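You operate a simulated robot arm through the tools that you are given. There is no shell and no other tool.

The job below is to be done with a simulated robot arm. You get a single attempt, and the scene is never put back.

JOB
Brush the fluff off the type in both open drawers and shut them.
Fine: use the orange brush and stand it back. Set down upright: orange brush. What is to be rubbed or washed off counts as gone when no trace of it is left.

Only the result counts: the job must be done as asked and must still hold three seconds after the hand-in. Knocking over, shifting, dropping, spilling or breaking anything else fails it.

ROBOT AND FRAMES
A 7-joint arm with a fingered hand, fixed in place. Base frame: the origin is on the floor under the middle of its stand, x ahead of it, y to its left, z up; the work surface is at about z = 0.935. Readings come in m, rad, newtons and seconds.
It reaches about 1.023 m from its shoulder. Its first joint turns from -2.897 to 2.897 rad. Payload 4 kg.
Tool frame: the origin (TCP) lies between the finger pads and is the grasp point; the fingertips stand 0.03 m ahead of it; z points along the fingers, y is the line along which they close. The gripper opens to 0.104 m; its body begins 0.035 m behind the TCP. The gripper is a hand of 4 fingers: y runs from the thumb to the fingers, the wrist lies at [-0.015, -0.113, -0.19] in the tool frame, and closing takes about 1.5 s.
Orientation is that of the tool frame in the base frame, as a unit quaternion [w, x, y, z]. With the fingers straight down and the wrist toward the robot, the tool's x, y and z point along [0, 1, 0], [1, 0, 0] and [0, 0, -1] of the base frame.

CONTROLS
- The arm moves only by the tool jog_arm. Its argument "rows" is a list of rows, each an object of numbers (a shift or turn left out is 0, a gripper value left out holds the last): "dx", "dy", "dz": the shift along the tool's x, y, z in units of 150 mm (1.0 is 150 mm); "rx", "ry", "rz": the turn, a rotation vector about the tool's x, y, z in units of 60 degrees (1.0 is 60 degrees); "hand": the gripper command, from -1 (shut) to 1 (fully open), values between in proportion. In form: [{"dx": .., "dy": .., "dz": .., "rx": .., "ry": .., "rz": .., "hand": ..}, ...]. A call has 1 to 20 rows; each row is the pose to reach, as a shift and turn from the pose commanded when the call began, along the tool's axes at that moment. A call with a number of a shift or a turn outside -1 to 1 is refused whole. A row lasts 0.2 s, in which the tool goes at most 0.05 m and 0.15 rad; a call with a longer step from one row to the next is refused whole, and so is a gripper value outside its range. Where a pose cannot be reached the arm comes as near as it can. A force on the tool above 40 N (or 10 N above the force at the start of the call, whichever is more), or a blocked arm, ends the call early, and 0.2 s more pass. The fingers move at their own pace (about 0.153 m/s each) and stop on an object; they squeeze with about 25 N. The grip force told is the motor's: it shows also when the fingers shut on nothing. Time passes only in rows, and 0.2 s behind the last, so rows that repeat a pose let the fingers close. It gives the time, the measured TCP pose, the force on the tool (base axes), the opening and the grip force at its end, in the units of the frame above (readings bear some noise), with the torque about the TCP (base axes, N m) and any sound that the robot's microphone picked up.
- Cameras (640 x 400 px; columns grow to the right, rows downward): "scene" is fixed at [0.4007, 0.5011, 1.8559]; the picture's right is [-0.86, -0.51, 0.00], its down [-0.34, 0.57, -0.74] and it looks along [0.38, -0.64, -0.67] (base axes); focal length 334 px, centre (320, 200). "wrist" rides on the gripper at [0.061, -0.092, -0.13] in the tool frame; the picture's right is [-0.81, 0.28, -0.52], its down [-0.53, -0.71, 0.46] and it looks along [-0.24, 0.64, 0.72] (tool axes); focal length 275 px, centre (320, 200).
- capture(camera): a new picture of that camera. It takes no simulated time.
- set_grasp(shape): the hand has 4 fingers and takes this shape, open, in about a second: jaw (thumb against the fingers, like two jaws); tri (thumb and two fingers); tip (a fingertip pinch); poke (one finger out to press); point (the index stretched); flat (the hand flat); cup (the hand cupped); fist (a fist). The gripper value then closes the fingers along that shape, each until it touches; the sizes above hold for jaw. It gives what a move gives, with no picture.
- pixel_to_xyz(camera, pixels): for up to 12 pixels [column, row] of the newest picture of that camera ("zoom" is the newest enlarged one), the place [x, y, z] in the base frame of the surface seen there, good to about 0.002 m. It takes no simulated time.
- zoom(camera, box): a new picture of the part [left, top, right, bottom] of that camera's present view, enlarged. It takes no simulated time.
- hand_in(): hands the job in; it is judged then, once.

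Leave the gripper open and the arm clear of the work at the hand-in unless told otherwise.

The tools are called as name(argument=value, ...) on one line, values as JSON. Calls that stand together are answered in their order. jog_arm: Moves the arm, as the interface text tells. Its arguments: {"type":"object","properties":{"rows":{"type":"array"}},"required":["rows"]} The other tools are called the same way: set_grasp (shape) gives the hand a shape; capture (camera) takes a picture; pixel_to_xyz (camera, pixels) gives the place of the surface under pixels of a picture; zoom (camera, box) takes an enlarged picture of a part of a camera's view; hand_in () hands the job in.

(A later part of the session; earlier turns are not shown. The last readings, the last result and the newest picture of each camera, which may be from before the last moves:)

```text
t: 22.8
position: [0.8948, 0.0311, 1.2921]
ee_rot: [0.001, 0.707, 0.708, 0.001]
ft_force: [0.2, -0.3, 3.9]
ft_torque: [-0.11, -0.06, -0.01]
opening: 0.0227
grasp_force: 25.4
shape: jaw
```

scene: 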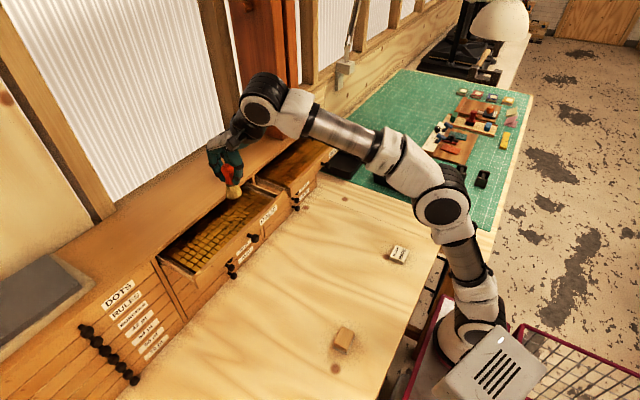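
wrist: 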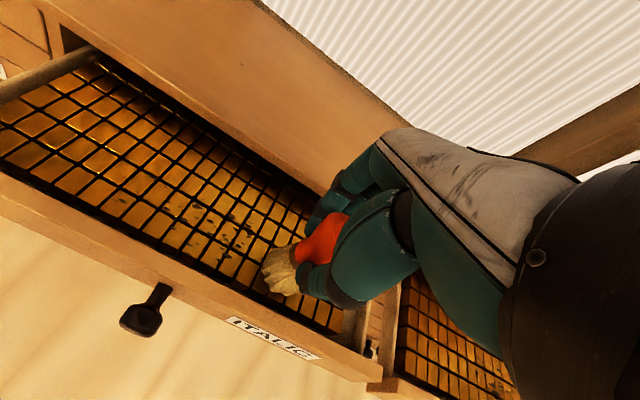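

Contact, at about 5 N upward. I'll add a touch more pressure and stroke along +y over the fluff to y ≈ 0.175.

jog_arm(rows=[{"dz": 0.01}, {"dx": 0.1, "dz": 0.01}, {"dx": 0.2, "dz": 0.01}, {"dx": 0.3, "dz": 0.01}, {"dx": 0.4, "dz": 0.01}, {"dx": 0.5, "dz": 0.01}, {"dx": 0.6, "dz": 0.01}, {"dx": 0.7, "dz": 0.01}, {"dx": 0.8, "dz": 0.01}, {"dx": 0.9, "dz": 0.01}, {"dx": 0.97, "dz": 0.01}])

zoom(camera="scene", box=[180, 180, 290, 270])

capture(camera="wrist")

```text
t: 25.2
position: [0.8937, 0.1765, 1.2912]
ee_rot: [0.001, 0.707, 0.708, 0.001]
ft_force: [0.3, -4.1, 21.8]
ft_torque: [-0.21, -0.43, -0.1]
opening: 0.0237
grasp_force: 25.3
shape: jaw
```

```text
4.44 times, centred on (235, 225) of scene
```

zoom: 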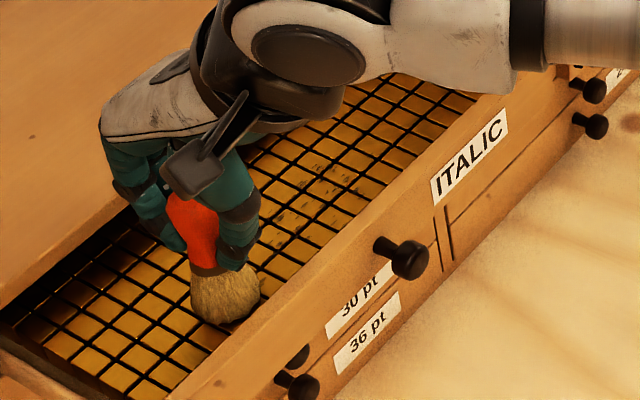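

```text
taken
```

wrist: 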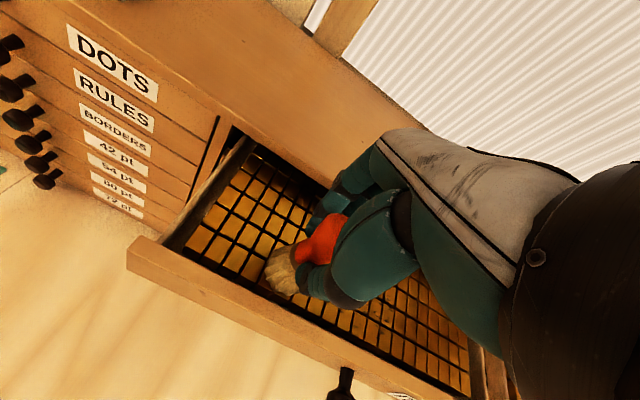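

The force rose to 22 N, so I'm pressing a little hard. I'll zoom to see what the stroke left.

zoom(camera="scene", box=[215, 195, 285, 245])

```text
8.00 times, centred on (250, 220) of scene
```

zoom: 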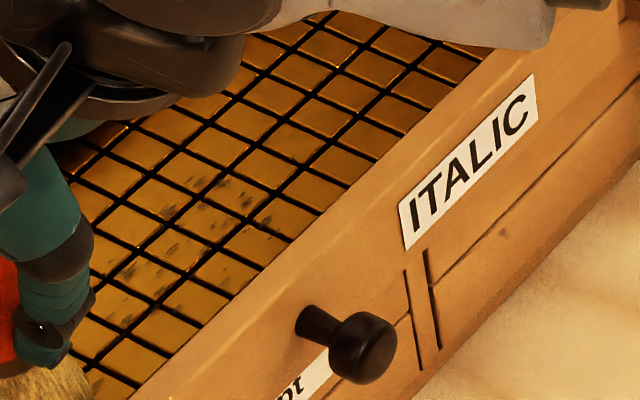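

The specks look fainter but not gone, so I'll need more passes. I'll brush back at x ≈ 0.895 with slightly less pressure, then forward again at x ≈ 0.915.

jog_arm(rows=[{"dz": -0.004}, {"dx": -0.11, "dz": -0.004}, {"dx": -0.22, "dz": -0.004}, {"dx": -0.33, "dz": -0.004}, {"dx": -0.44, "dz": -0.004}, {"dx": -0.55, "dz": -0.004}, {"dx": -0.66, "dz": -0.004}, {"dx": -0.77, "dz": -0.004}, {"dx": -0.88, "dz": -0.004}, {"dx": -0.97, "dz": -0.004}, {"dx": -0.97, "dy": 0.133, "dz": -0.004}, {"dx": -0.86, "dy": 0.133, "dz": -0.004}, {"dx": -0.75, "dy": 0.133, "dz": -0.004}, {"dx": -0.64, "dy": 0.133, "dz": -0.004}, {"dx": -0.53, "dy": 0.133, "dz": -0.004}, {"dx": -0.42, "dy": 0.133, "dz": -0.004}, {"dx": -0.31, "dy": 0.133, "dz": -0.004}, {"dx": -0.2, "dy": 0.133, "dz": -0.004}, {"dx": -0.1, "dy": 0.133, "dz": -0.004}, {"dx": 0, "dy": 0.133, "dz": -0.004}])

zoom(camera="scene", box=[215, 195, 285, 245])

```text
t: 29.4
position: [0.9143, 0.1751, 1.2895]
ee_rot: [0.0, 0.707, 0.707, 0.001]
ft_force: [-0.5, -4.2, 20.5]
ft_torque: [-0.18, -0.34, -0.11]
opening: 0.0238
grasp_force: 24.8
shape: jaw
```

```text
8.00 times, centred on (250, 220) of scene
```

zoom: 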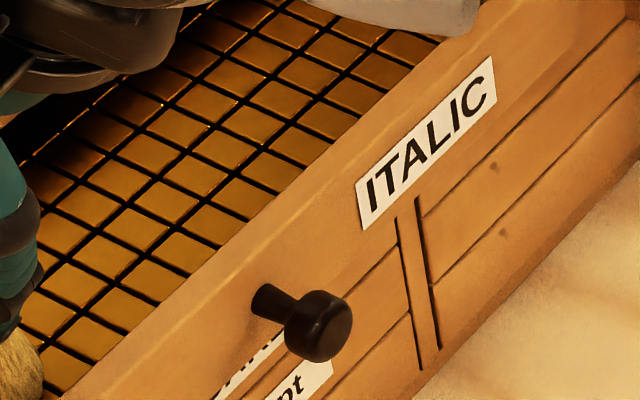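

The drawer slid in by about 15–20 mm when I shifted sideways while pressing, because the knob has moved in the picture. I'll lift the brush clear, look at what's left and find where the drawer is now.

jog_arm(rows=[{"dz": -0.1}, {"dz": -0.25}, {"dz": -0.5}, {"dz": -0.8}, {"dz": -0.8}])

capture(camera="scene")

capture(camera="wrist")

```text
t: 30.6
position: [0.9035, 0.1734, 1.4007]
ee_rot: [0.0, 0.708, 0.707, 0.0]
ft_force: [-0.5, -0.1, 0.2]
ft_torque: [0.02, -0.02, 0.03]
opening: 0.0227
grasp_force: 24.9
shape: jaw
out of reach, approached as far as the arm can: row 4, 5
```

```text
taken
```

scene: 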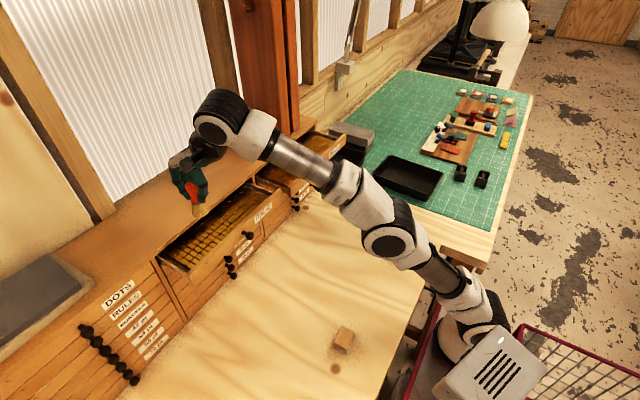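

```text
taken
```

wrist: 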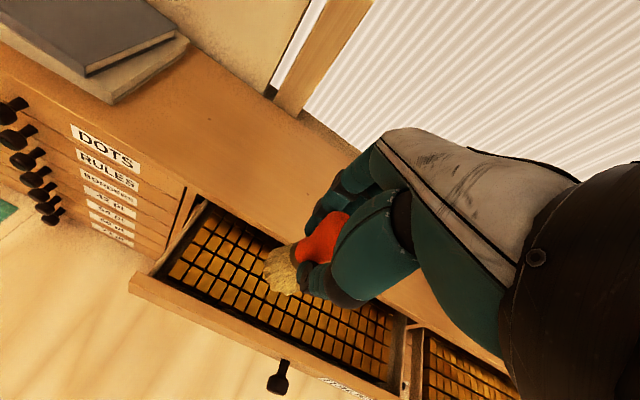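

The arm hit its outer reach up there, which does no harm. I'll zoom on the ITALIC type.

zoom(camera="scene", box=[155, 180, 280, 280])

zoom(camera="scene", box=[200, 190, 265, 240])

pixel_to_xyz(camera="zoom", pixels=[[470, 430], [500, 360], [440, 340], [600, 90], [400, 200], [200, 300], [300, 260], [330, 330], [250, 350]])

```text
4.00 times, centred on (218, 230) of scene
```

zoom: 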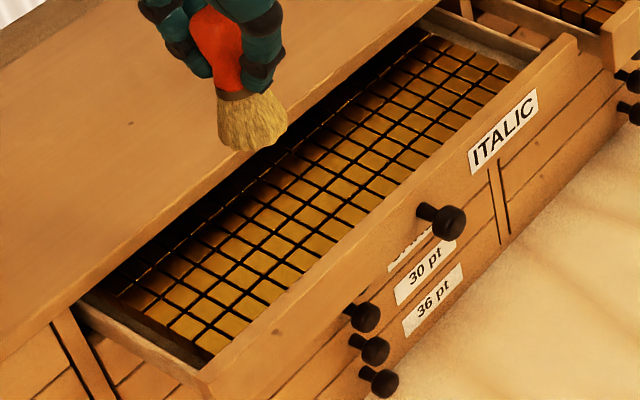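

```text
8.00 times, centred on (232, 215) of scene
```

zoom: 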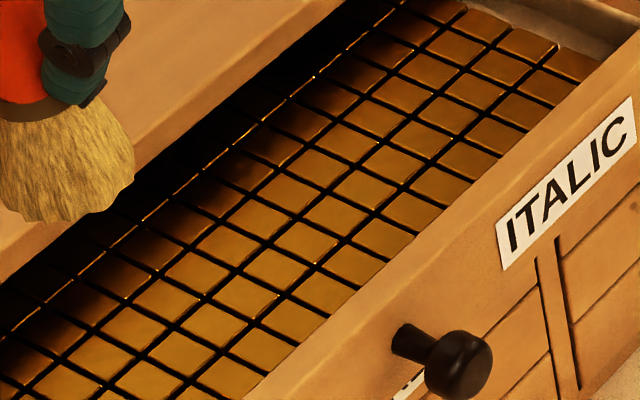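

```text
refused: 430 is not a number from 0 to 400
```

The visible type looks clean. I'll look closer for faint traces and measure the new drawer position.

zoom(camera="scene", box=[200, 205, 240, 235])

zoom(camera="scene", box=[225, 195, 265, 225])

zoom(camera="scene", box=[175, 220, 225, 265])

zoom(camera="wrist", box=[150, 200, 300, 340])

pixel_to_xyz(camera="scene", pixels=[[248, 236], [238, 233], [255, 220], [262, 200], [230, 215], [200, 240], [220, 230], [215, 260], [165, 258], [207, 275]])

```text
13.33 times, centred on (220, 220) of scene
```

zoom: 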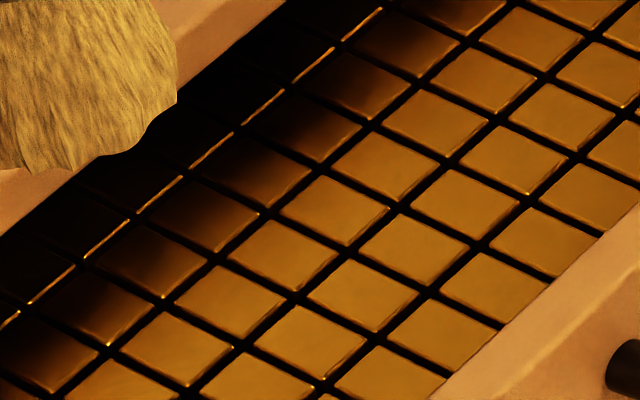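

```text
13.33 times, centred on (245, 210) of scene
```

zoom: 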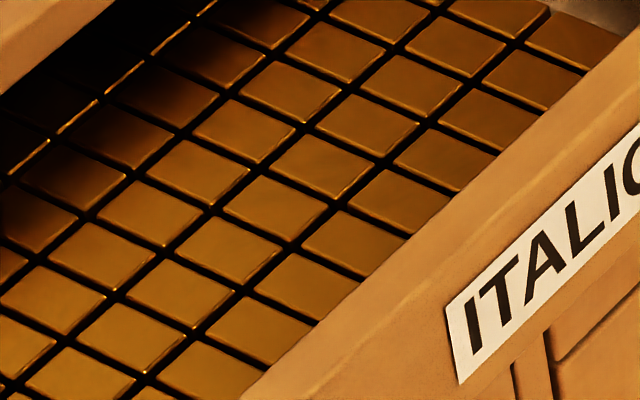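

```text
8.89 times, centred on (200, 242) of scene
```

zoom: 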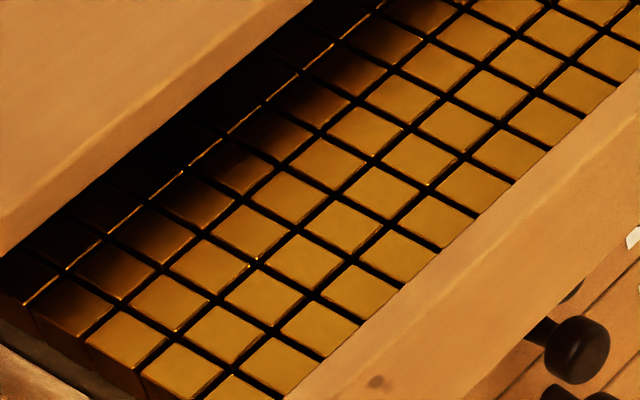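

```text
2.86 times, centred on (225, 270) of wrist
```

zoom: 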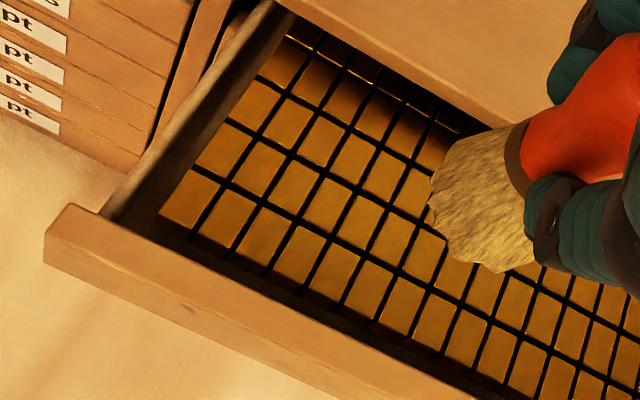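

```text
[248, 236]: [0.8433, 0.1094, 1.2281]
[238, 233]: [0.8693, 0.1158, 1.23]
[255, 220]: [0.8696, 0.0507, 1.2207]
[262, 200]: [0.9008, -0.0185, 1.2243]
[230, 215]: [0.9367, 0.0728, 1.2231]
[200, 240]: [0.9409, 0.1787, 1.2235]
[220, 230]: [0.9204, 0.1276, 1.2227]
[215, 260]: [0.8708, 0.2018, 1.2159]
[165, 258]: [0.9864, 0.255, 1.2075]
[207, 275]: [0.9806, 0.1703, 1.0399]
```

ITALIC looks clean, and its knob is now at x ≈ 0.843, so the drawer moved in by 19 mm. To be safe I'll do one more light pass on the rear part of the fluff zone at x ≈ 0.932. I'll lower it fresh and stroke along y only.

jog_arm(rows=[{"dz": 0.2, "dy": 0.05}, {"dz": 0.4, "dy": 0.12}, {"dz": 0.55, "dy": 0.19}, {"dz": 0.65, "dy": 0.19}, {"dz": 0.69, "dy": 0.19}, {"dz": 0.715, "dy": 0.19}, {"dz": 0.715, "dy": 0.19}])

zoom(camera="scene", box=[160, 160, 280, 260])

```text
t: 32.2
position: [0.935, 0.1733, 1.2925]
ee_rot: [-0.001, 0.707, 0.707, 0.0]
ft_force: [0.4, 0.2, -1.1]
ft_torque: [-0.01, 0.02, -0.02]
opening: 0.0229
grasp_force: 24.8
shape: jaw
```

```text
4.00 times, centred on (220, 210) of scene
```

zoom: 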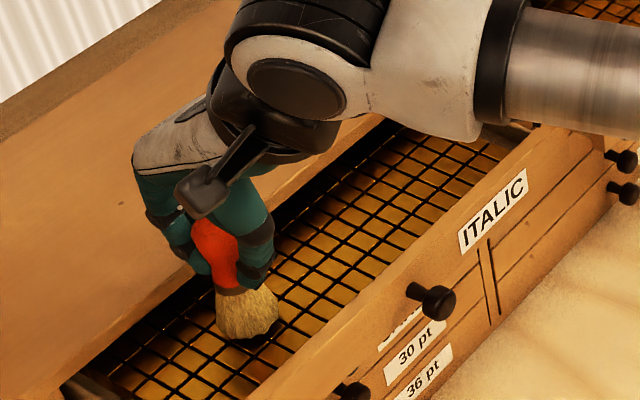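

No contact yet. I'll lower a few more mm.

jog_arm(rows=[{"dz": 0.007}, {"dz": 0.013}, {"dz": 0.018}, {"dz": 0.018}])

```text
t: 33.2
position: [0.9335, 0.1727, 1.2915]
ee_rot: [0.0, 0.708, 0.707, 0.0]
ft_force: [0.5, 0.4, -0.2]
ft_torque: [0.01, -0.02, -0.02]
opening: 0.0228
grasp_force: 24.6
shape: jaw
```

Still only just touching, so another 2 mm.

jog_arm(rows=[{"dz": 0.007}, {"dz": 0.013}, {"dz": 0.013}])

```text
t: 34.0
position: [0.9326, 0.1737, 1.2907]
ee_rot: [0.0, 0.708, 0.706, 0.002]
ft_force: [0.6, 2.5, 9.9]
ft_torque: [0.06, -0.18, 0.04]
opening: 0.0232
grasp_force: 25.0
shape: jaw
```

Contact at about 10 N. I'll stroke toward -y from 0.173 to about 0.03 at x ≈ 0.933.

jog_arm(rows=[{"dx": -0.09}, {"dx": -0.18}, {"dx": -0.27}, {"dx": -0.36}, {"dx": -0.45}, {"dx": -0.54}, {"dx": -0.63}, {"dx": -0.72}, {"dx": -0.81}, {"dx": -0.9}, {"dx": -0.96}, {"dx": -0.96, "dz": -0.1}, {"dx": -0.96, "dz": -0.3}, {"dx": -0.96, "dz": -0.5}])

capture(camera="wrist")

capture(camera="scene")

```text
t: 37.0
position: [0.9349, 0.0295, 1.3646]
ee_rot: [-0.001, 0.707, 0.707, -0.002]
ft_force: [0.8, 0.0, -1.0]
ft_torque: [0.02, 0.04, 0.02]
opening: 0.0227
grasp_force: 25.4
shape: jaw
```

```text
taken
```

wrist: 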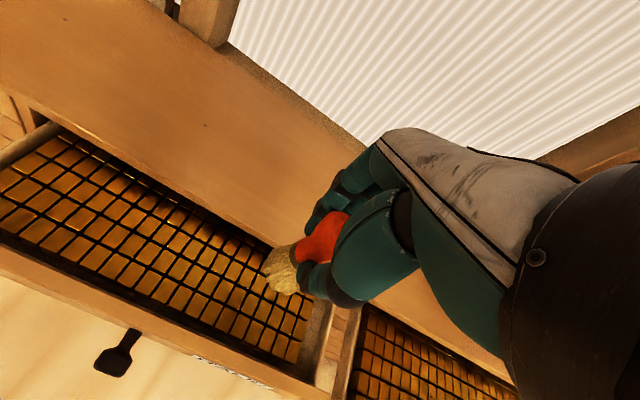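

```text
taken
```

scene: 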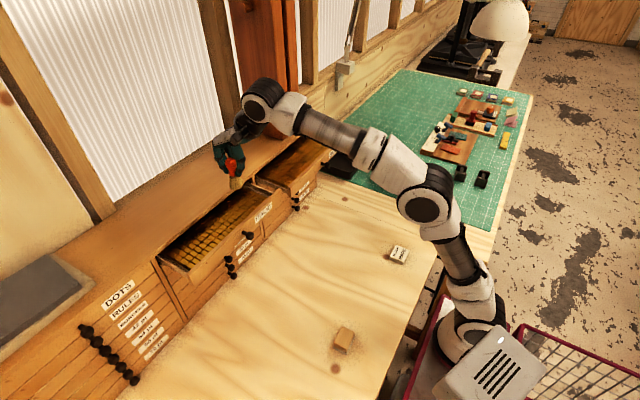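

The pass is done and the brush is lifted. I'll check the ITALIC type in close-up from both cameras.

zoom(camera="wrist", box=[60, 130, 310, 370])

zoom(camera="scene", box=[205, 195, 265, 240])

zoom(camera="scene", box=[165, 210, 235, 270])

pixel_to_xyz(camera="scene", pixels=[[248, 236], [262, 215]])

```text
1.67 times, centred on (185, 250) of wrist
```

zoom: 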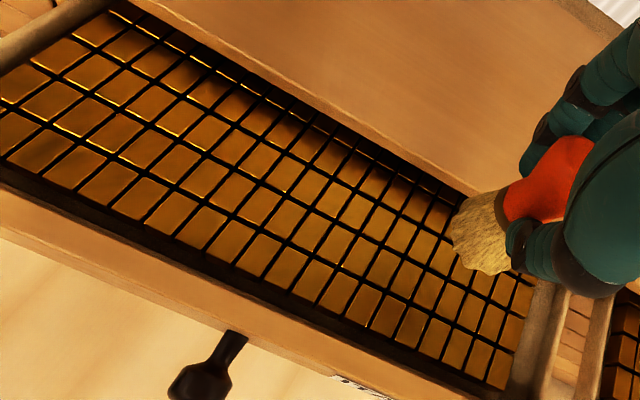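

```text
8.89 times, centred on (235, 218) of scene
```

zoom: 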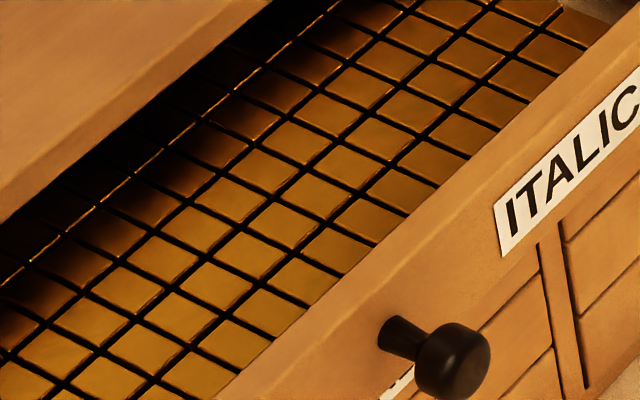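

```text
6.67 times, centred on (200, 240) of scene
```

zoom: 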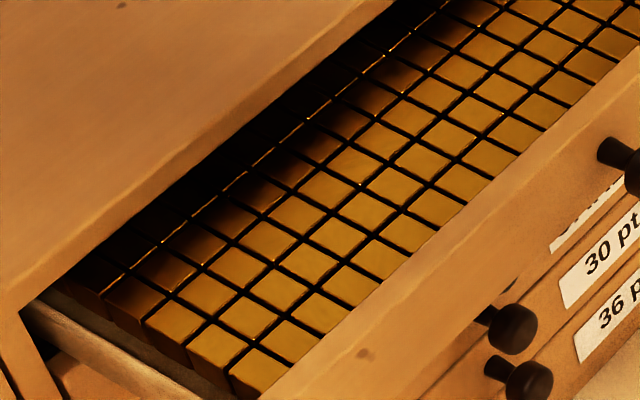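

```text
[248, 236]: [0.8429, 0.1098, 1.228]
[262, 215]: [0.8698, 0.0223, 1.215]
```

ITALIC is clean in both views. Next is BOLD, so I'll carry the brush at a safe height toward (0.895, -0.18).

jog_arm(rows=[{"dx": -0.1, "dy": -0.1, "dz": -0.1}, {"dx": -0.35, "dy": -0.2, "dz": -0.1}, {"dx": -0.6, "dy": -0.25, "dz": -0.1}, {"dx": -0.85, "dy": -0.25, "dz": -0.1}, {"dx": -1.0, "dy": -0.25, "dz": -0.1}, {"dx": -1.0, "dy": -0.25, "dz": -0.1}])

jog_arm(rows=[{"dx": -0.2}, {"dx": -0.4}, {"dx": -0.4}])

capture(camera="wrist")

zoom(camera="scene", box=[230, 110, 360, 210])

```text
t: 38.4
position: [0.8948, -0.1226, 1.3815]
ee_rot: [-0.001, 0.707, 0.707, 0.0]
ft_force: [0.2, -0.2, 0.1]
ft_torque: [0.0, 0.0, -0.02]
opening: 0.0229
grasp_force: 25.2
shape: jaw
```

```text
t: 39.2
position: [0.8966, -0.1828, 1.3812]
ee_rot: [-0.001, 0.708, 0.707, 0.0]
ft_force: [0.1, 0.7, -1.2]
ft_torque: [0.01, 0.02, -0.02]
opening: 0.0229
grasp_force: 25.1
shape: jaw
```

```text
taken
```

wrist: 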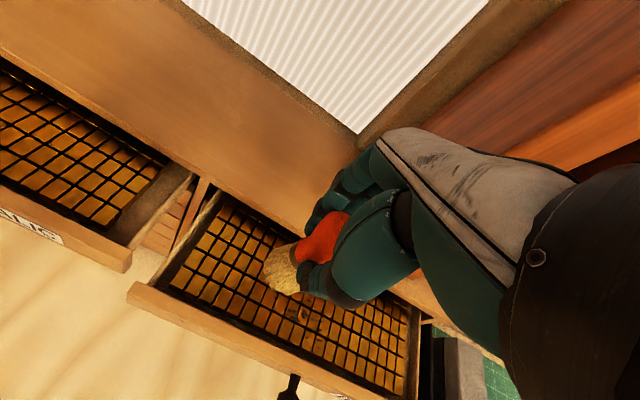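

```text
4.00 times, centred on (295, 160) of scene
```

zoom: 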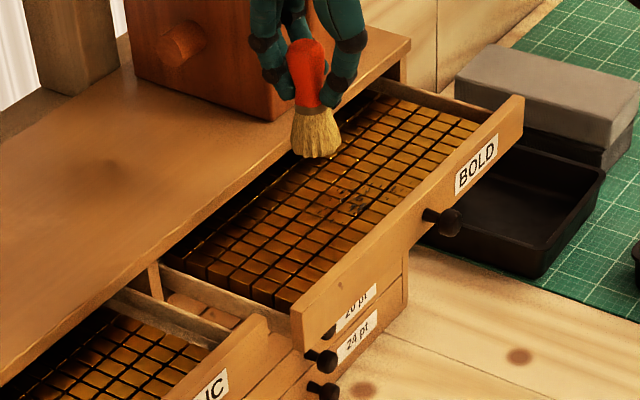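

The brush is above BOLD, just to the left of the fluff. I'll lower it close to contact.

jog_arm(rows=[{"dz": 0.2, "dy": -0.01}, {"dz": 0.4, "dy": -0.01}, {"dz": 0.54, "dy": -0.01}, {"dz": 0.57, "dy": -0.01}, {"dz": 0.585, "dy": -0.01}, {"dz": 0.6, "dy": -0.01}, {"dz": 0.6, "dy": -0.01}])

```text
t: 40.8
position: [0.8942, -0.1809, 1.291]
ee_rot: [0.001, 0.707, 0.707, 0.001]
ft_force: [-0.6, 1.0, 6.7]
ft_torque: [-0.05, -0.1, 0.01]
opening: 0.023
grasp_force: 24.7
shape: jaw
```

Contact at about 7 N. I'll stroke along -y at x ≈ 0.894 to y ≈ -0.32 and back.

jog_arm(rows=[{"dx": -0.1, "dz": 0.004}, {"dx": -0.2, "dz": 0.004}, {"dx": -0.3, "dz": 0.004}, {"dx": -0.4, "dz": 0.004}, {"dx": -0.5, "dz": 0.004}, {"dx": -0.6, "dz": 0.004}, {"dx": -0.7, "dz": 0.004}, {"dx": -0.8, "dz": 0.004}, {"dx": -0.9, "dz": 0.004}, {"dx": -0.8, "dz": 0.004}, {"dx": -0.7, "dz": 0.004}, {"dx": -0.6, "dz": 0.004}, {"dx": -0.5, "dz": 0.004}, {"dx": -0.4, "dz": 0.004}, {"dx": -0.3, "dz": 0.004}, {"dx": -0.2, "dz": 0.004}, {"dx": -0.1, "dz": 0.004}, {"dx": 0, "dz": 0.004}])

zoom(camera="scene", box=[270, 125, 350, 190])

capture(camera="wrist")

```text
t: 44.6
position: [0.8939, -0.1806, 1.2909]
ee_rot: [0.0, 0.707, 0.707, 0.001]
ft_force: [0.4, -5.9, 22.4]
ft_torque: [-0.23, -0.38, -0.1]
opening: 0.0236
grasp_force: 25.7
shape: jaw
```

```text
6.15 times, centred on (310, 158) of scene
```

zoom: 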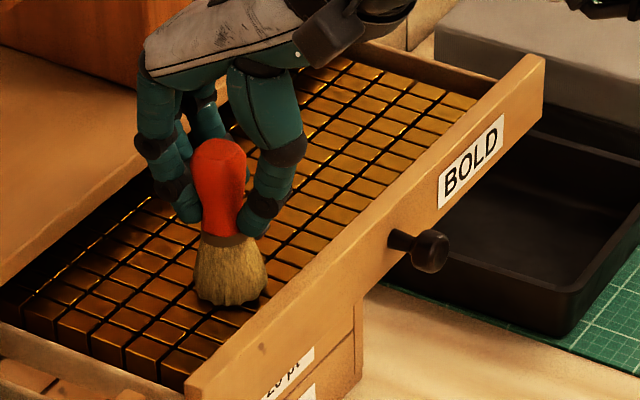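

```text
taken
```

wrist: 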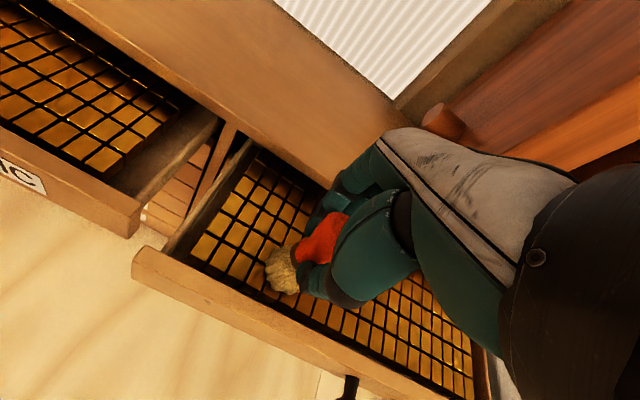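

The drawer stayed put this time. I'll lift, shift to x ≈ 0.913, lower and stroke there both ways.

jog_arm(rows=[{"dz": -0.1}, {"dz": -0.1, "dy": 0.127}, {"dz": -0.03, "dy": 0.127}, {"dz": -0.002, "dy": 0.127}, {"dx": -0.1, "dy": 0.127, "dz": -0.002}, {"dx": -0.2, "dy": 0.127, "dz": -0.002}, {"dx": -0.3, "dy": 0.127, "dz": -0.002}, {"dx": -0.4, "dy": 0.127, "dz": -0.002}, {"dx": -0.5, "dy": 0.127, "dz": -0.002}, {"dx": -0.6, "dy": 0.127, "dz": -0.002}, {"dx": -0.7, "dy": 0.127, "dz": -0.002}, {"dx": -0.8, "dy": 0.127, "dz": -0.002}, {"dx": -0.9, "dy": 0.127, "dz": -0.002}, {"dx": -0.78, "dy": 0.127, "dz": -0.002}, {"dx": -0.65, "dy": 0.127, "dz": -0.002}, {"dx": -0.52, "dy": 0.127, "dz": -0.002}, {"dx": -0.39, "dy": 0.127, "dz": -0.002}, {"dx": -0.26, "dy": 0.127, "dz": -0.002}, {"dx": -0.13, "dy": 0.127, "dz": -0.002}, {"dx": 0, "dy": 0.127, "dz": -0.002}])

zoom(camera="scene", box=[270, 125, 350, 190])

```text
t: 48.8
position: [0.9126, -0.1797, 1.2902]
ee_rot: [0.001, 0.707, 0.707, 0.001]
ft_force: [-0.1, -4.5, 24.6]
ft_torque: [-0.22, -0.38, -0.1]
opening: 0.0238
grasp_force: 25.2
shape: jaw
```

```text
6.15 times, centred on (310, 158) of scene
```

zoom: 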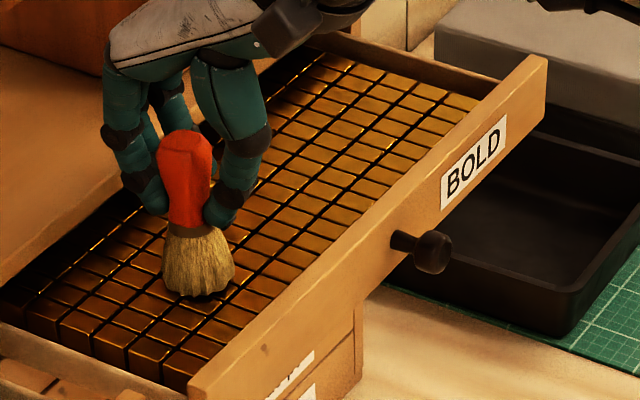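

Next, the same at x ≈ 0.931 to cover the rearmost specks.

jog_arm(rows=[{"dz": -0.1}, {"dz": -0.1, "dy": 0.12}, {"dz": -0.03, "dy": 0.12}, {"dz": 0, "dy": 0.12}, {"dx": -0.1, "dy": 0.12, "dz": 0}, {"dx": -0.2, "dy": 0.12, "dz": 0}, {"dx": -0.3, "dy": 0.12, "dz": 0}, {"dx": -0.4, "dy": 0.12, "dz": 0}, {"dx": -0.5, "dy": 0.12, "dz": 0}, {"dx": -0.6, "dy": 0.12, "dz": 0}, {"dx": -0.7, "dy": 0.12, "dz": 0}, {"dx": -0.8, "dy": 0.12, "dz": 0}, {"dx": -0.9, "dy": 0.12, "dz": 0}, {"dx": -0.78, "dy": 0.12, "dz": 0}, {"dx": -0.65, "dy": 0.12, "dz": 0}, {"dx": -0.52, "dy": 0.12, "dz": 0}, {"dx": -0.39, "dy": 0.12, "dz": 0}, {"dx": -0.26, "dy": 0.12, "dz": 0}, {"dx": -0.13, "dy": 0.12, "dz": 0}, {"dx": 0, "dy": 0.12, "dz": 0}])

jog_arm(rows=[{"dz": -0.1}, {"dz": -0.3}, {"dz": -0.5}, {"dz": -0.5, "dx": 0.3}, {"dz": -0.5, "dx": 0.6}, {"dz": -0.5, "dx": 0.6}])

capture(camera="wrist")

zoom(camera="scene", box=[250, 125, 350, 200])

```text
t: 53.0
position: [0.9321, -0.1816, 1.2908]
ee_rot: [0.0, 0.708, 0.707, 0.001]
ft_force: [1.1, -4.8, 15.2]
ft_torque: [-0.19, -0.33, -0.09]
opening: 0.0236
grasp_force: 24.8
shape: jaw
```

```text
t: 54.4
position: [0.9323, -0.0922, 1.365]
ee_rot: [0.0, 0.707, 0.707, 0.0]
ft_force: [-0.4, -0.2, -0.5]
ft_torque: [0.01, -0.01, 0.01]
opening: 0.023
grasp_force: 25.5
shape: jaw
```

```text
taken
```

wrist: 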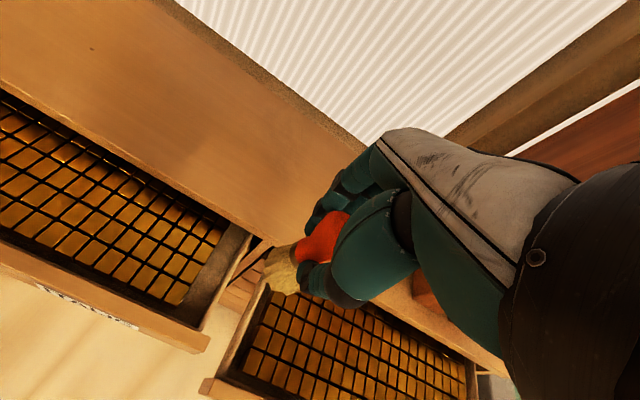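

```text
5.33 times, centred on (300, 162) of scene
```

zoom: 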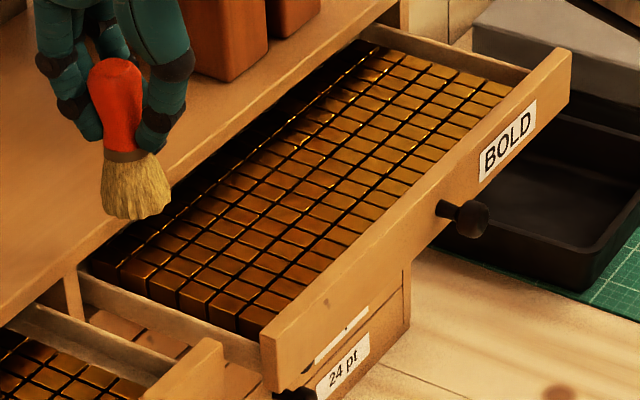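

BOLD looks clean from here. I'll zoom in tighter for any traces and re-measure the knobs and fronts.

zoom(camera="scene", box=[290, 140, 330, 170])

zoom(camera="scene", box=[270, 145, 310, 180])

zoom(camera="scene", box=[305, 130, 345, 160])

capture(camera="scene")

pixel_to_xyz(camera="scene", pixels=[[327, 164], [321, 163], [335, 152], [248, 236], [340, 138], [297, 188], [320, 168], [262, 215], [292, 200], [298, 195]])

```text
13.33 times, centred on (310, 155) of scene
```

zoom: 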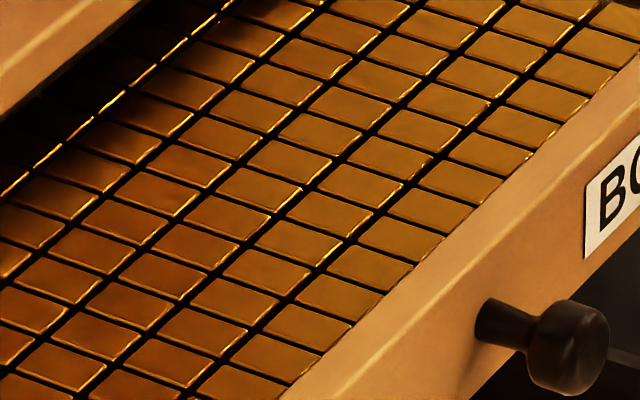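

```text
11.43 times, centred on (290, 162) of scene
```

zoom: 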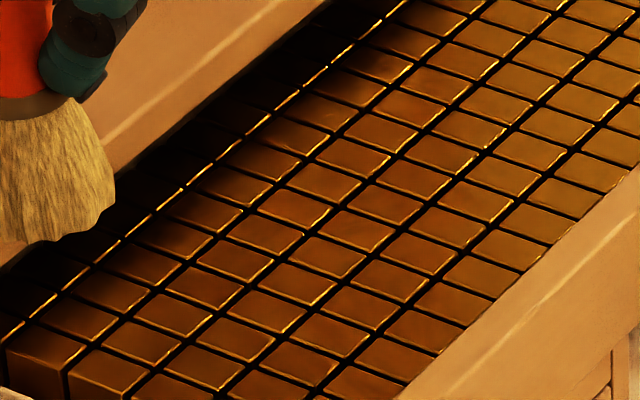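

```text
13.33 times, centred on (325, 145) of scene
```

zoom: 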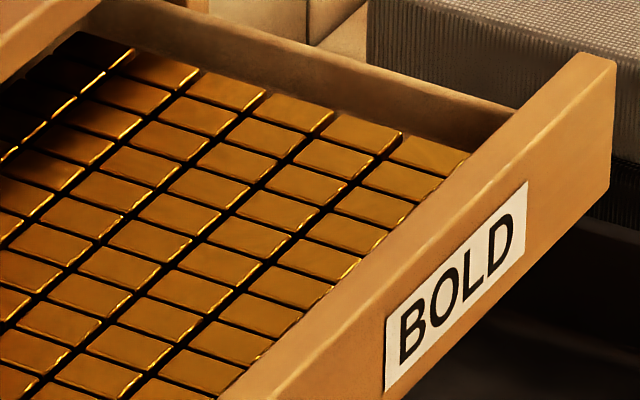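

```text
taken
```

scene: 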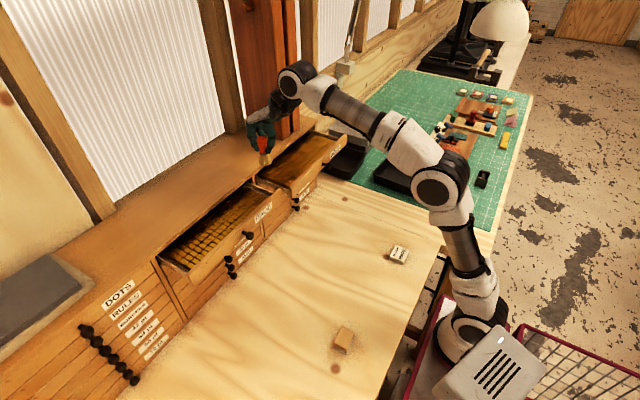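

```text
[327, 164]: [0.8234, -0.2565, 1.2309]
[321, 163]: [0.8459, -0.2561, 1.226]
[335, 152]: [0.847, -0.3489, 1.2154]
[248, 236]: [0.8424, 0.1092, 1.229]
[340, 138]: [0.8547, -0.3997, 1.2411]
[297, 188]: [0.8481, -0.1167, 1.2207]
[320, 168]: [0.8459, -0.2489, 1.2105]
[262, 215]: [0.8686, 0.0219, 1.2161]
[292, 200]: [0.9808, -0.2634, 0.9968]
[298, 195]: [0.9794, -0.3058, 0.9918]
```

Both look clean. One tile near scene (298,155) seems slightly mottled, so I'll look closer at it.

zoom(camera="scene", box=[290, 147, 310, 162])

pixel_to_xyz(camera="zoom", pixels=[[270, 200], [250, 190], [300, 200]])

zoom(camera="scene", box=[300, 145, 325, 165])

```text
16.00 times, centred on (300, 154) of scene
```

zoom: 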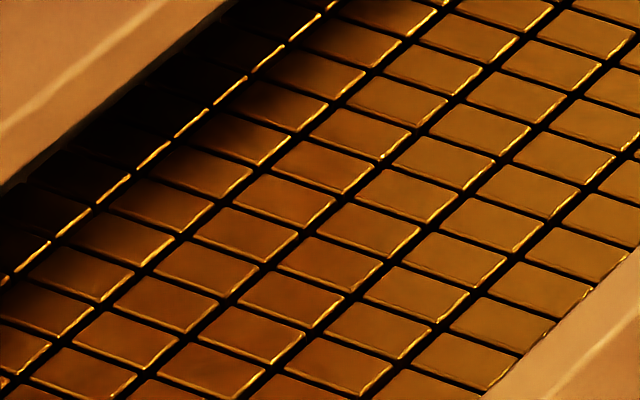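

```text
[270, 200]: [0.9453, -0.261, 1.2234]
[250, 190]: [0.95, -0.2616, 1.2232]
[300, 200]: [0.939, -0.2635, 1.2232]
```

```text
16.00 times, centred on (312, 155) of scene
```

zoom: 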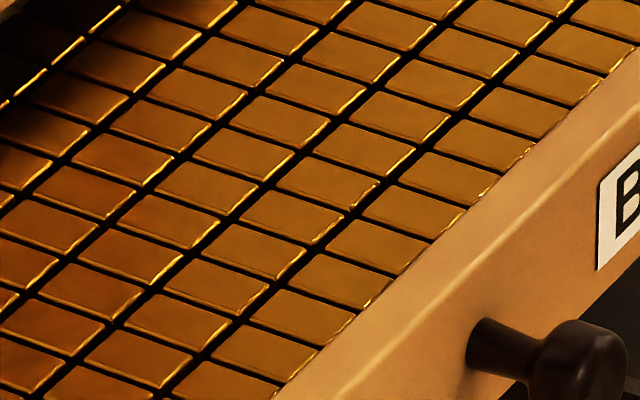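

Both drawers are clean, so the brush can go back. I'll carry it at a safe height toward its spot at (0.577, -0.088).

jog_arm(rows=[{"dy": -0.1, "dz": -0.1}, {"dy": -0.3, "dz": -0.2}, {"dy": -0.6, "dz": -0.2}, {"dy": -0.9, "dz": -0.2}, {"dy": -0.95, "dz": -0.2}])

jog_arm(rows=[{"dy": -0.3}, {"dy": -0.6}, {"dy": -0.9}, {"dy": -0.95}, {"dy": -0.95}])

```text
t: 55.6
position: [0.7906, -0.09, 1.394]
ee_rot: [0.001, 0.708, 0.706, 0.0]
ft_force: [0.4, -0.2, -1.1]
ft_torque: [0.01, 0.02, 0.0]
opening: 0.0229
grasp_force: 24.8
shape: jaw
```

```text
t: 56.8
position: [0.6481, -0.0907, 1.3939]
ee_rot: [0.0, 0.707, 0.707, -0.001]
ft_force: [0.0, -0.7, -1.4]
ft_torque: [-0.04, 0.03, 0.01]
opening: 0.023
grasp_force: 24.5
shape: jaw
```

I'm at (0.648, -0.091, 1.394). I'll go the last bit and turn the hand 90° as it was at the pick-up, in two steps.

jog_arm(rows=[{"dy": -0.1, "rz": 0.14}, {"dy": -0.2, "rz": 0.28, "dx": 0.02}, {"dy": -0.3, "rz": 0.42, "dx": 0.02}, {"dy": -0.4, "rz": 0.56, "dx": 0.02}, {"dy": -0.475, "rz": 0.7, "dx": 0.02}, {"dy": -0.475, "rz": 0.84, "dx": 0.02}, {"dy": -0.475, "rz": 0.98, "dx": 0.02}, {"dy": -0.475, "rz": 1.0, "dx": 0.02}])

jog_arm(rows=[{"rz": 0.14, "dz": 0.1}, {"rz": 0.28, "dz": 0.2}, {"rz": 0.42, "dz": 0.4}, {"rz": 0.5, "dz": 0.6}, {"rz": 0.5, "dz": 0.8}, {"rz": 0.5, "dz": 0.95}, {"rz": 0.5, "dz": 0.95}])

capture(camera="wrist")

```text
t: 58.6
position: [0.5754, -0.0881, 1.3943]
ee_rot: [0.0, 0.966, 0.259, 0.001]
ft_force: [-0.2, -0.1, -0.7]
ft_torque: [0.01, 0.02, 0.02]
opening: 0.0232
grasp_force: 25.5
shape: jaw
```

```text
t: 60.2
position: [0.5746, -0.0891, 1.2521]
ee_rot: [0.0, 1.0, 0.0, 0.0]
ft_force: [0.0, -0.1, -0.4]
ft_torque: [0.0, 0.01, -0.01]
opening: 0.0232
grasp_force: 24.6
shape: jaw
```

```text
taken
```

wrist: 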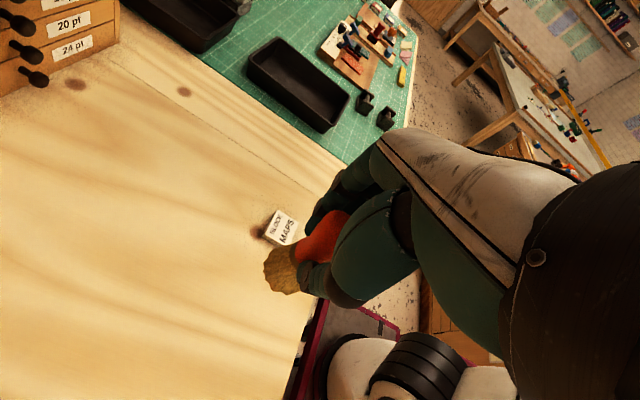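

The brush is above its spot at (0.575, -0.089, 1.252). I'll descend in stages.

jog_arm(rows=[{"dz": 0.25, "dx": 0.01}, {"dz": 0.5, "dx": 0.01}, {"dz": 0.75, "dx": 0.01}, {"dz": 0.95, "dx": 0.01}, {"dz": 0.95, "dx": 0.01}])

jog_arm(rows=[{"dz": 0.2}, {"dz": 0.4}, {"dz": 0.55}, {"dz": 0.62}, {"dz": 0.65}, {"dz": 0.65}])

capture(camera="wrist")

zoom(camera="scene", box=[340, 240, 410, 300])

```text
t: 61.4
position: [0.5771, -0.0892, 1.109]
ee_rot: [0.0, 1.0, 0.0, 0.0]
ft_force: [0.3, -0.5, -0.7]
ft_torque: [-0.02, -0.01, 0.0]
opening: 0.0229
grasp_force: 24.9
shape: jaw
```

```text
t: 62.8
position: [0.5781, -0.0889, 1.0097]
ee_rot: [0.0, 1.0, -0.001, 0.0]
ft_force: [-0.7, -0.5, 0.2]
ft_torque: [-0.01, -0.01, 0.0]
opening: 0.023
grasp_force: 25.0
shape: jaw
```

```text
taken
```

wrist: 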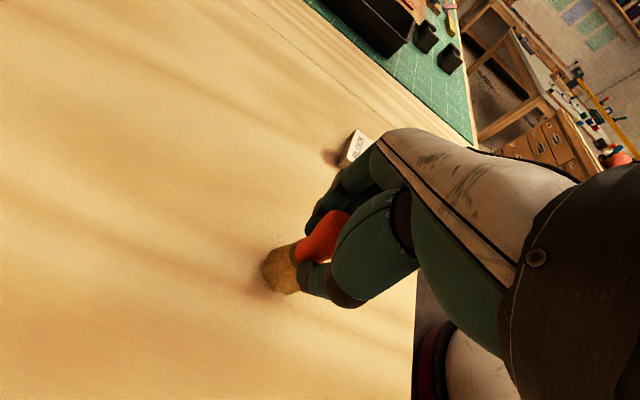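

```text
6.67 times, centred on (375, 270) of scene
```

zoom: 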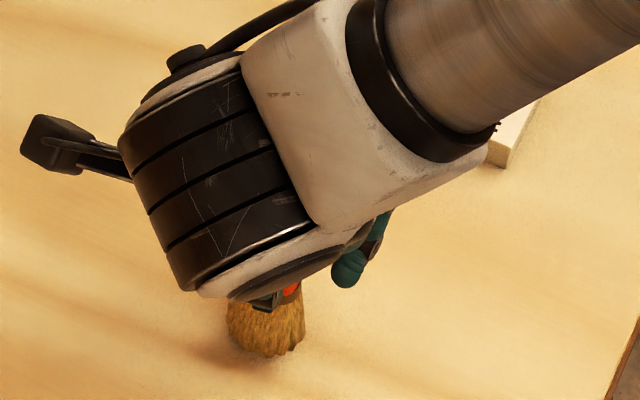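

About 8 mm to go. I'll lower slowly until the bristles touch the bench.

jog_arm(rows=[{"dz": 0.013}, {"dz": 0.026}, {"dz": 0.04}, {"dz": 0.048}, {"dz": 0.048}])

```text
t: 64.0
position: [0.577, -0.0885, 1.0045]
ee_rot: [-0.001, 1.0, 0.0, 0.0]
ft_force: [0.2, 0.0, -1.2]
ft_torque: [0.0, -0.01, 0.01]
opening: 0.0229
grasp_force: 24.9
shape: jaw
```

jog_arm(rows=[{"dz": 0.007}, {"dz": 0.013}, {"dz": 0.02}, {"dz": 0.02}])

```text
t: 65.0
position: [0.578, -0.089, 1.0031]
ee_rot: [-0.001, 1.0, 0.0, 0.001]
ft_force: [3.2, 1.9, 17.4]
ft_torque: [-0.16, -0.03, 0.03]
opening: 0.0233
grasp_force: 25.3
shape: jaw
```

Contact at 17 N, so I'll ease off slightly before opening.

jog_arm(rows=[{"dz": -0.005}, {"dz": -0.005}])

```text
t: 65.6
position: [0.5777, -0.0879, 1.0036]
ee_rot: [0.0, 1.0, 0.0, 0.001]
ft_force: [2.4, 0.9, 10.5]
ft_torque: [-0.06, -0.05, 0.02]
opening: 0.0233
grasp_force: 24.7
shape: jaw
```

About 10 N now. I'll open the fingers gradually so the brush stays standing.

jog_arm(rows=[{"hand": -0.5}, {"hand": -0.45}, {"hand": -0.4}, {"hand": -0.3}, {"hand": -0.2}, {"hand": 0}, {"hand": 0.3}, {"hand": 0.6}, {"hand": 1}, {"hand": 1}, {"hand": 1}, {"hand": 1}])

capture(camera="wrist")

zoom(camera="scene", box=[340, 240, 410, 300])

```text
t: 68.2
position: [0.5773, -0.0892, 1.0046]
ee_rot: [0.0, 1.0, 0.001, -0.001]
ft_force: [0.3, 0.1, 0.0]
ft_torque: [-0.02, -0.01, 0.0]
opening: 0.1038
grasp_force: 0.1
shape: jaw
```

```text
taken
```

wrist: 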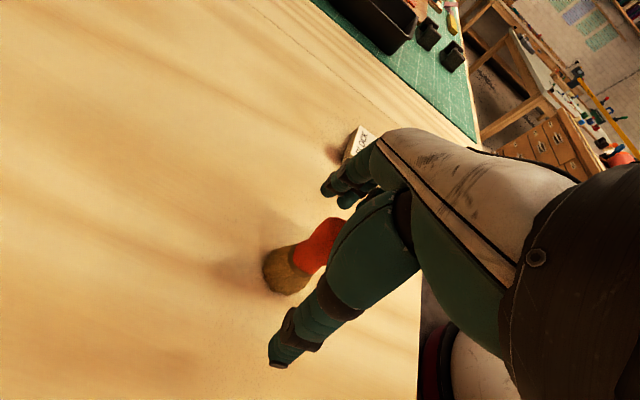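

```text
6.67 times, centred on (375, 270) of scene
```

zoom: 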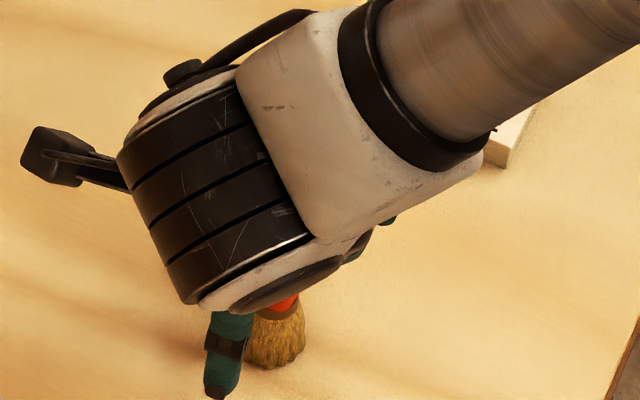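

The fingers are open and the brush is standing. I'll rise straight up to get clear.

jog_arm(rows=[{"dz": -0.1}, {"dz": -0.25}, {"dz": -0.5}, {"dz": -0.75}, {"dz": -1.0}, {"dz": -1.0}])

capture(camera="wrist")

capture(camera="scene")

```text
t: 69.6
position: [0.5784, -0.0875, 1.1539]
ee_rot: [0.0, 1.0, 0.0, -0.001]
ft_force: [0.8, 1.0, 0.1]
ft_torque: [-0.02, 0.0, 0.01]
opening: 0.1038
grasp_force: 0.1
shape: jaw
```

```text
taken
```

wrist: 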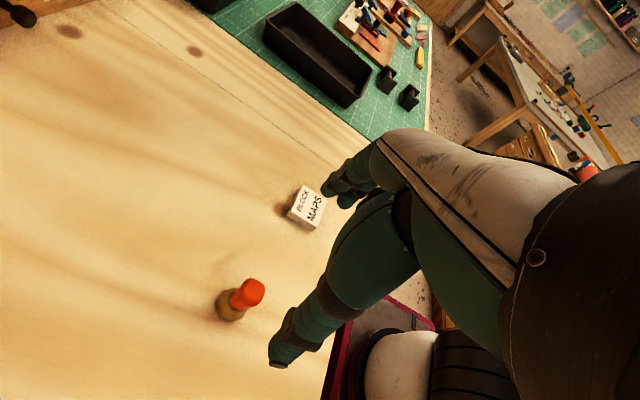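

```text
taken
```

scene: 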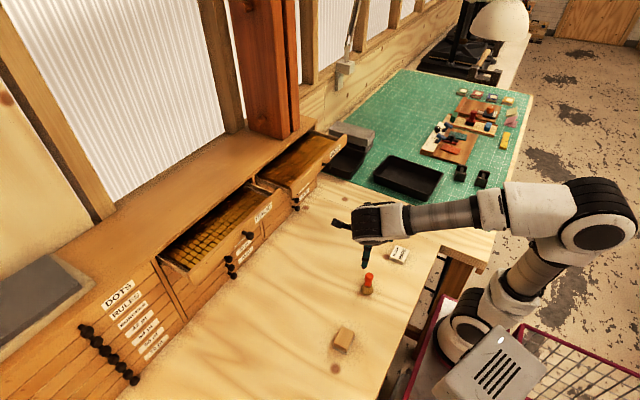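

The brush stands back in its place at (368,283). To shut the drawers I'll push their fronts with closed fingertips. I'll rise and turn the hand back first, and also measure the cabinet's front edges.

jog_arm(rows=[{"dz": -0.2}, {"dz": -0.4, "rz": -0.14}, {"dz": -0.6, "rz": -0.28}, {"dz": -0.8, "rz": -0.42}, {"dz": -0.95, "rz": -0.56}, {"dz": -1.0, "rz": -0.7}, {"dz": -1.0, "rz": -0.84}, {"dz": -1.0, "rz": -0.98}, {"dz": -1.0, "rz": -1.0}])

jog_arm(rows=[{"rz": -0.13, "dz": -0.1}, {"rz": -0.26, "dz": -0.2}, {"rz": -0.39, "dz": -0.3}, {"rz": -0.5, "dz": -0.4}, {"rz": -0.5, "dz": -0.4}])

zoom(camera="scene", box=[150, 120, 350, 290])

zoom(camera="scene", box=[345, 262, 393, 304])

pixel_to_xyz(camera="zoom", pixels=[[320, 130], [320, 170], [310, 220], [300, 270], [290, 300], [250, 320], [340, 320]])

```text
t: 71.6
position: [0.5775, -0.0877, 1.3021]
ee_rot: [-0.001, 0.865, 0.501, 0.0]
ft_force: [0.6, -0.4, 0.2]
ft_torque: [-0.04, -0.01, -0.01]
opening: 0.1038
grasp_force: 0.1
shape: jaw
```

```text
t: 72.8
position: [0.577, -0.0875, 1.3621]
ee_rot: [0.0, 0.706, 0.708, -0.001]
ft_force: [0.0, -0.4, -0.5]
ft_torque: [-0.01, 0.03, -0.02]
opening: 0.1039
grasp_force: 0.1
shape: jaw
```

```text
2.35 times, centred on (250, 205) of scene
```

zoom: 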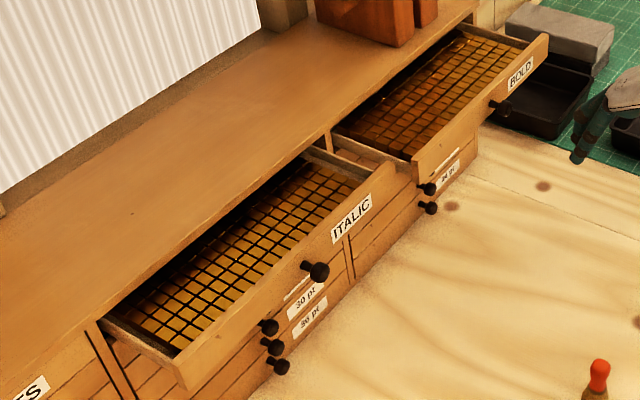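

```text
9.52 times, centred on (369, 283) of scene
```

zoom: 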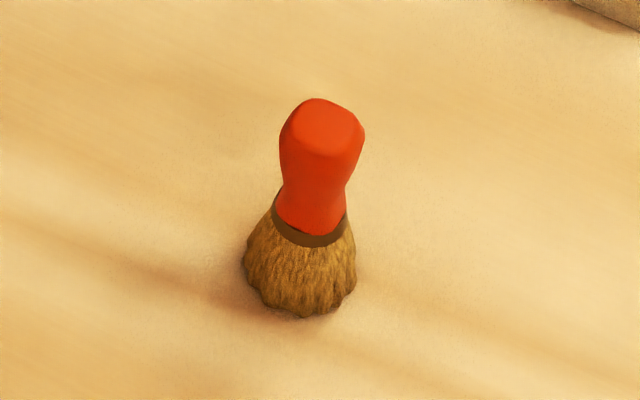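

```text
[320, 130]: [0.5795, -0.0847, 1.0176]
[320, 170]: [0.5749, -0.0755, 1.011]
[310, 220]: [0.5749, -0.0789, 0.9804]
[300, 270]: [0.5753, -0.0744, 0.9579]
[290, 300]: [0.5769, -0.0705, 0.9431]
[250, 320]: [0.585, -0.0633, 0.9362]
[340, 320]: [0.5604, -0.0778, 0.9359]
```

The brush is within a millimetre or two of its original place, upright. Next I'll measure the drawer fronts and the cabinet top edge for the push.

zoom(camera="scene", box=[150, 180, 290, 285])

pixel_to_xyz(camera="zoom", pixels=[[330, 110], [200, 220], [100, 310], [330, 290], [280, 330], [270, 345], [350, 300], [410, 195], [300, 340], [350, 322], [360, 352], [240, 390]])

```text
3.81 times, centred on (220, 232) of scene
```

zoom: 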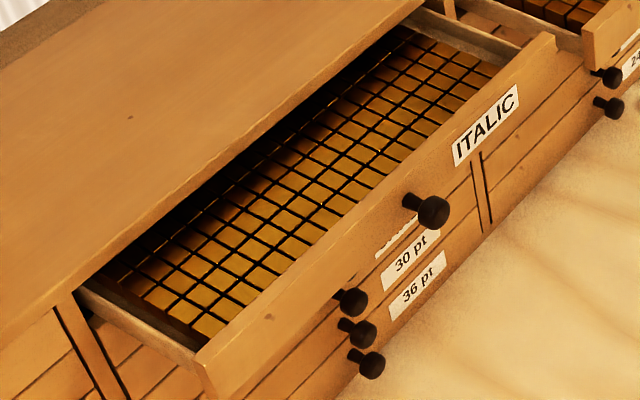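

```text
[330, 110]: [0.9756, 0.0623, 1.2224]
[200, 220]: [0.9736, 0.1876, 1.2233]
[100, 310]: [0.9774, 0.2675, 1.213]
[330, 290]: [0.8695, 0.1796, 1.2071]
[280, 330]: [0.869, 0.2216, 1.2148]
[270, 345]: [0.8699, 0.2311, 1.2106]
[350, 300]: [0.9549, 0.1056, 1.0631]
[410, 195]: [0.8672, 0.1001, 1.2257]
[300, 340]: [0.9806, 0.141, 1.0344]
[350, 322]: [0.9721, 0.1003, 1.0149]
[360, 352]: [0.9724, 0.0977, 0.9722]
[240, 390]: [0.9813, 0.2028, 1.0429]
```

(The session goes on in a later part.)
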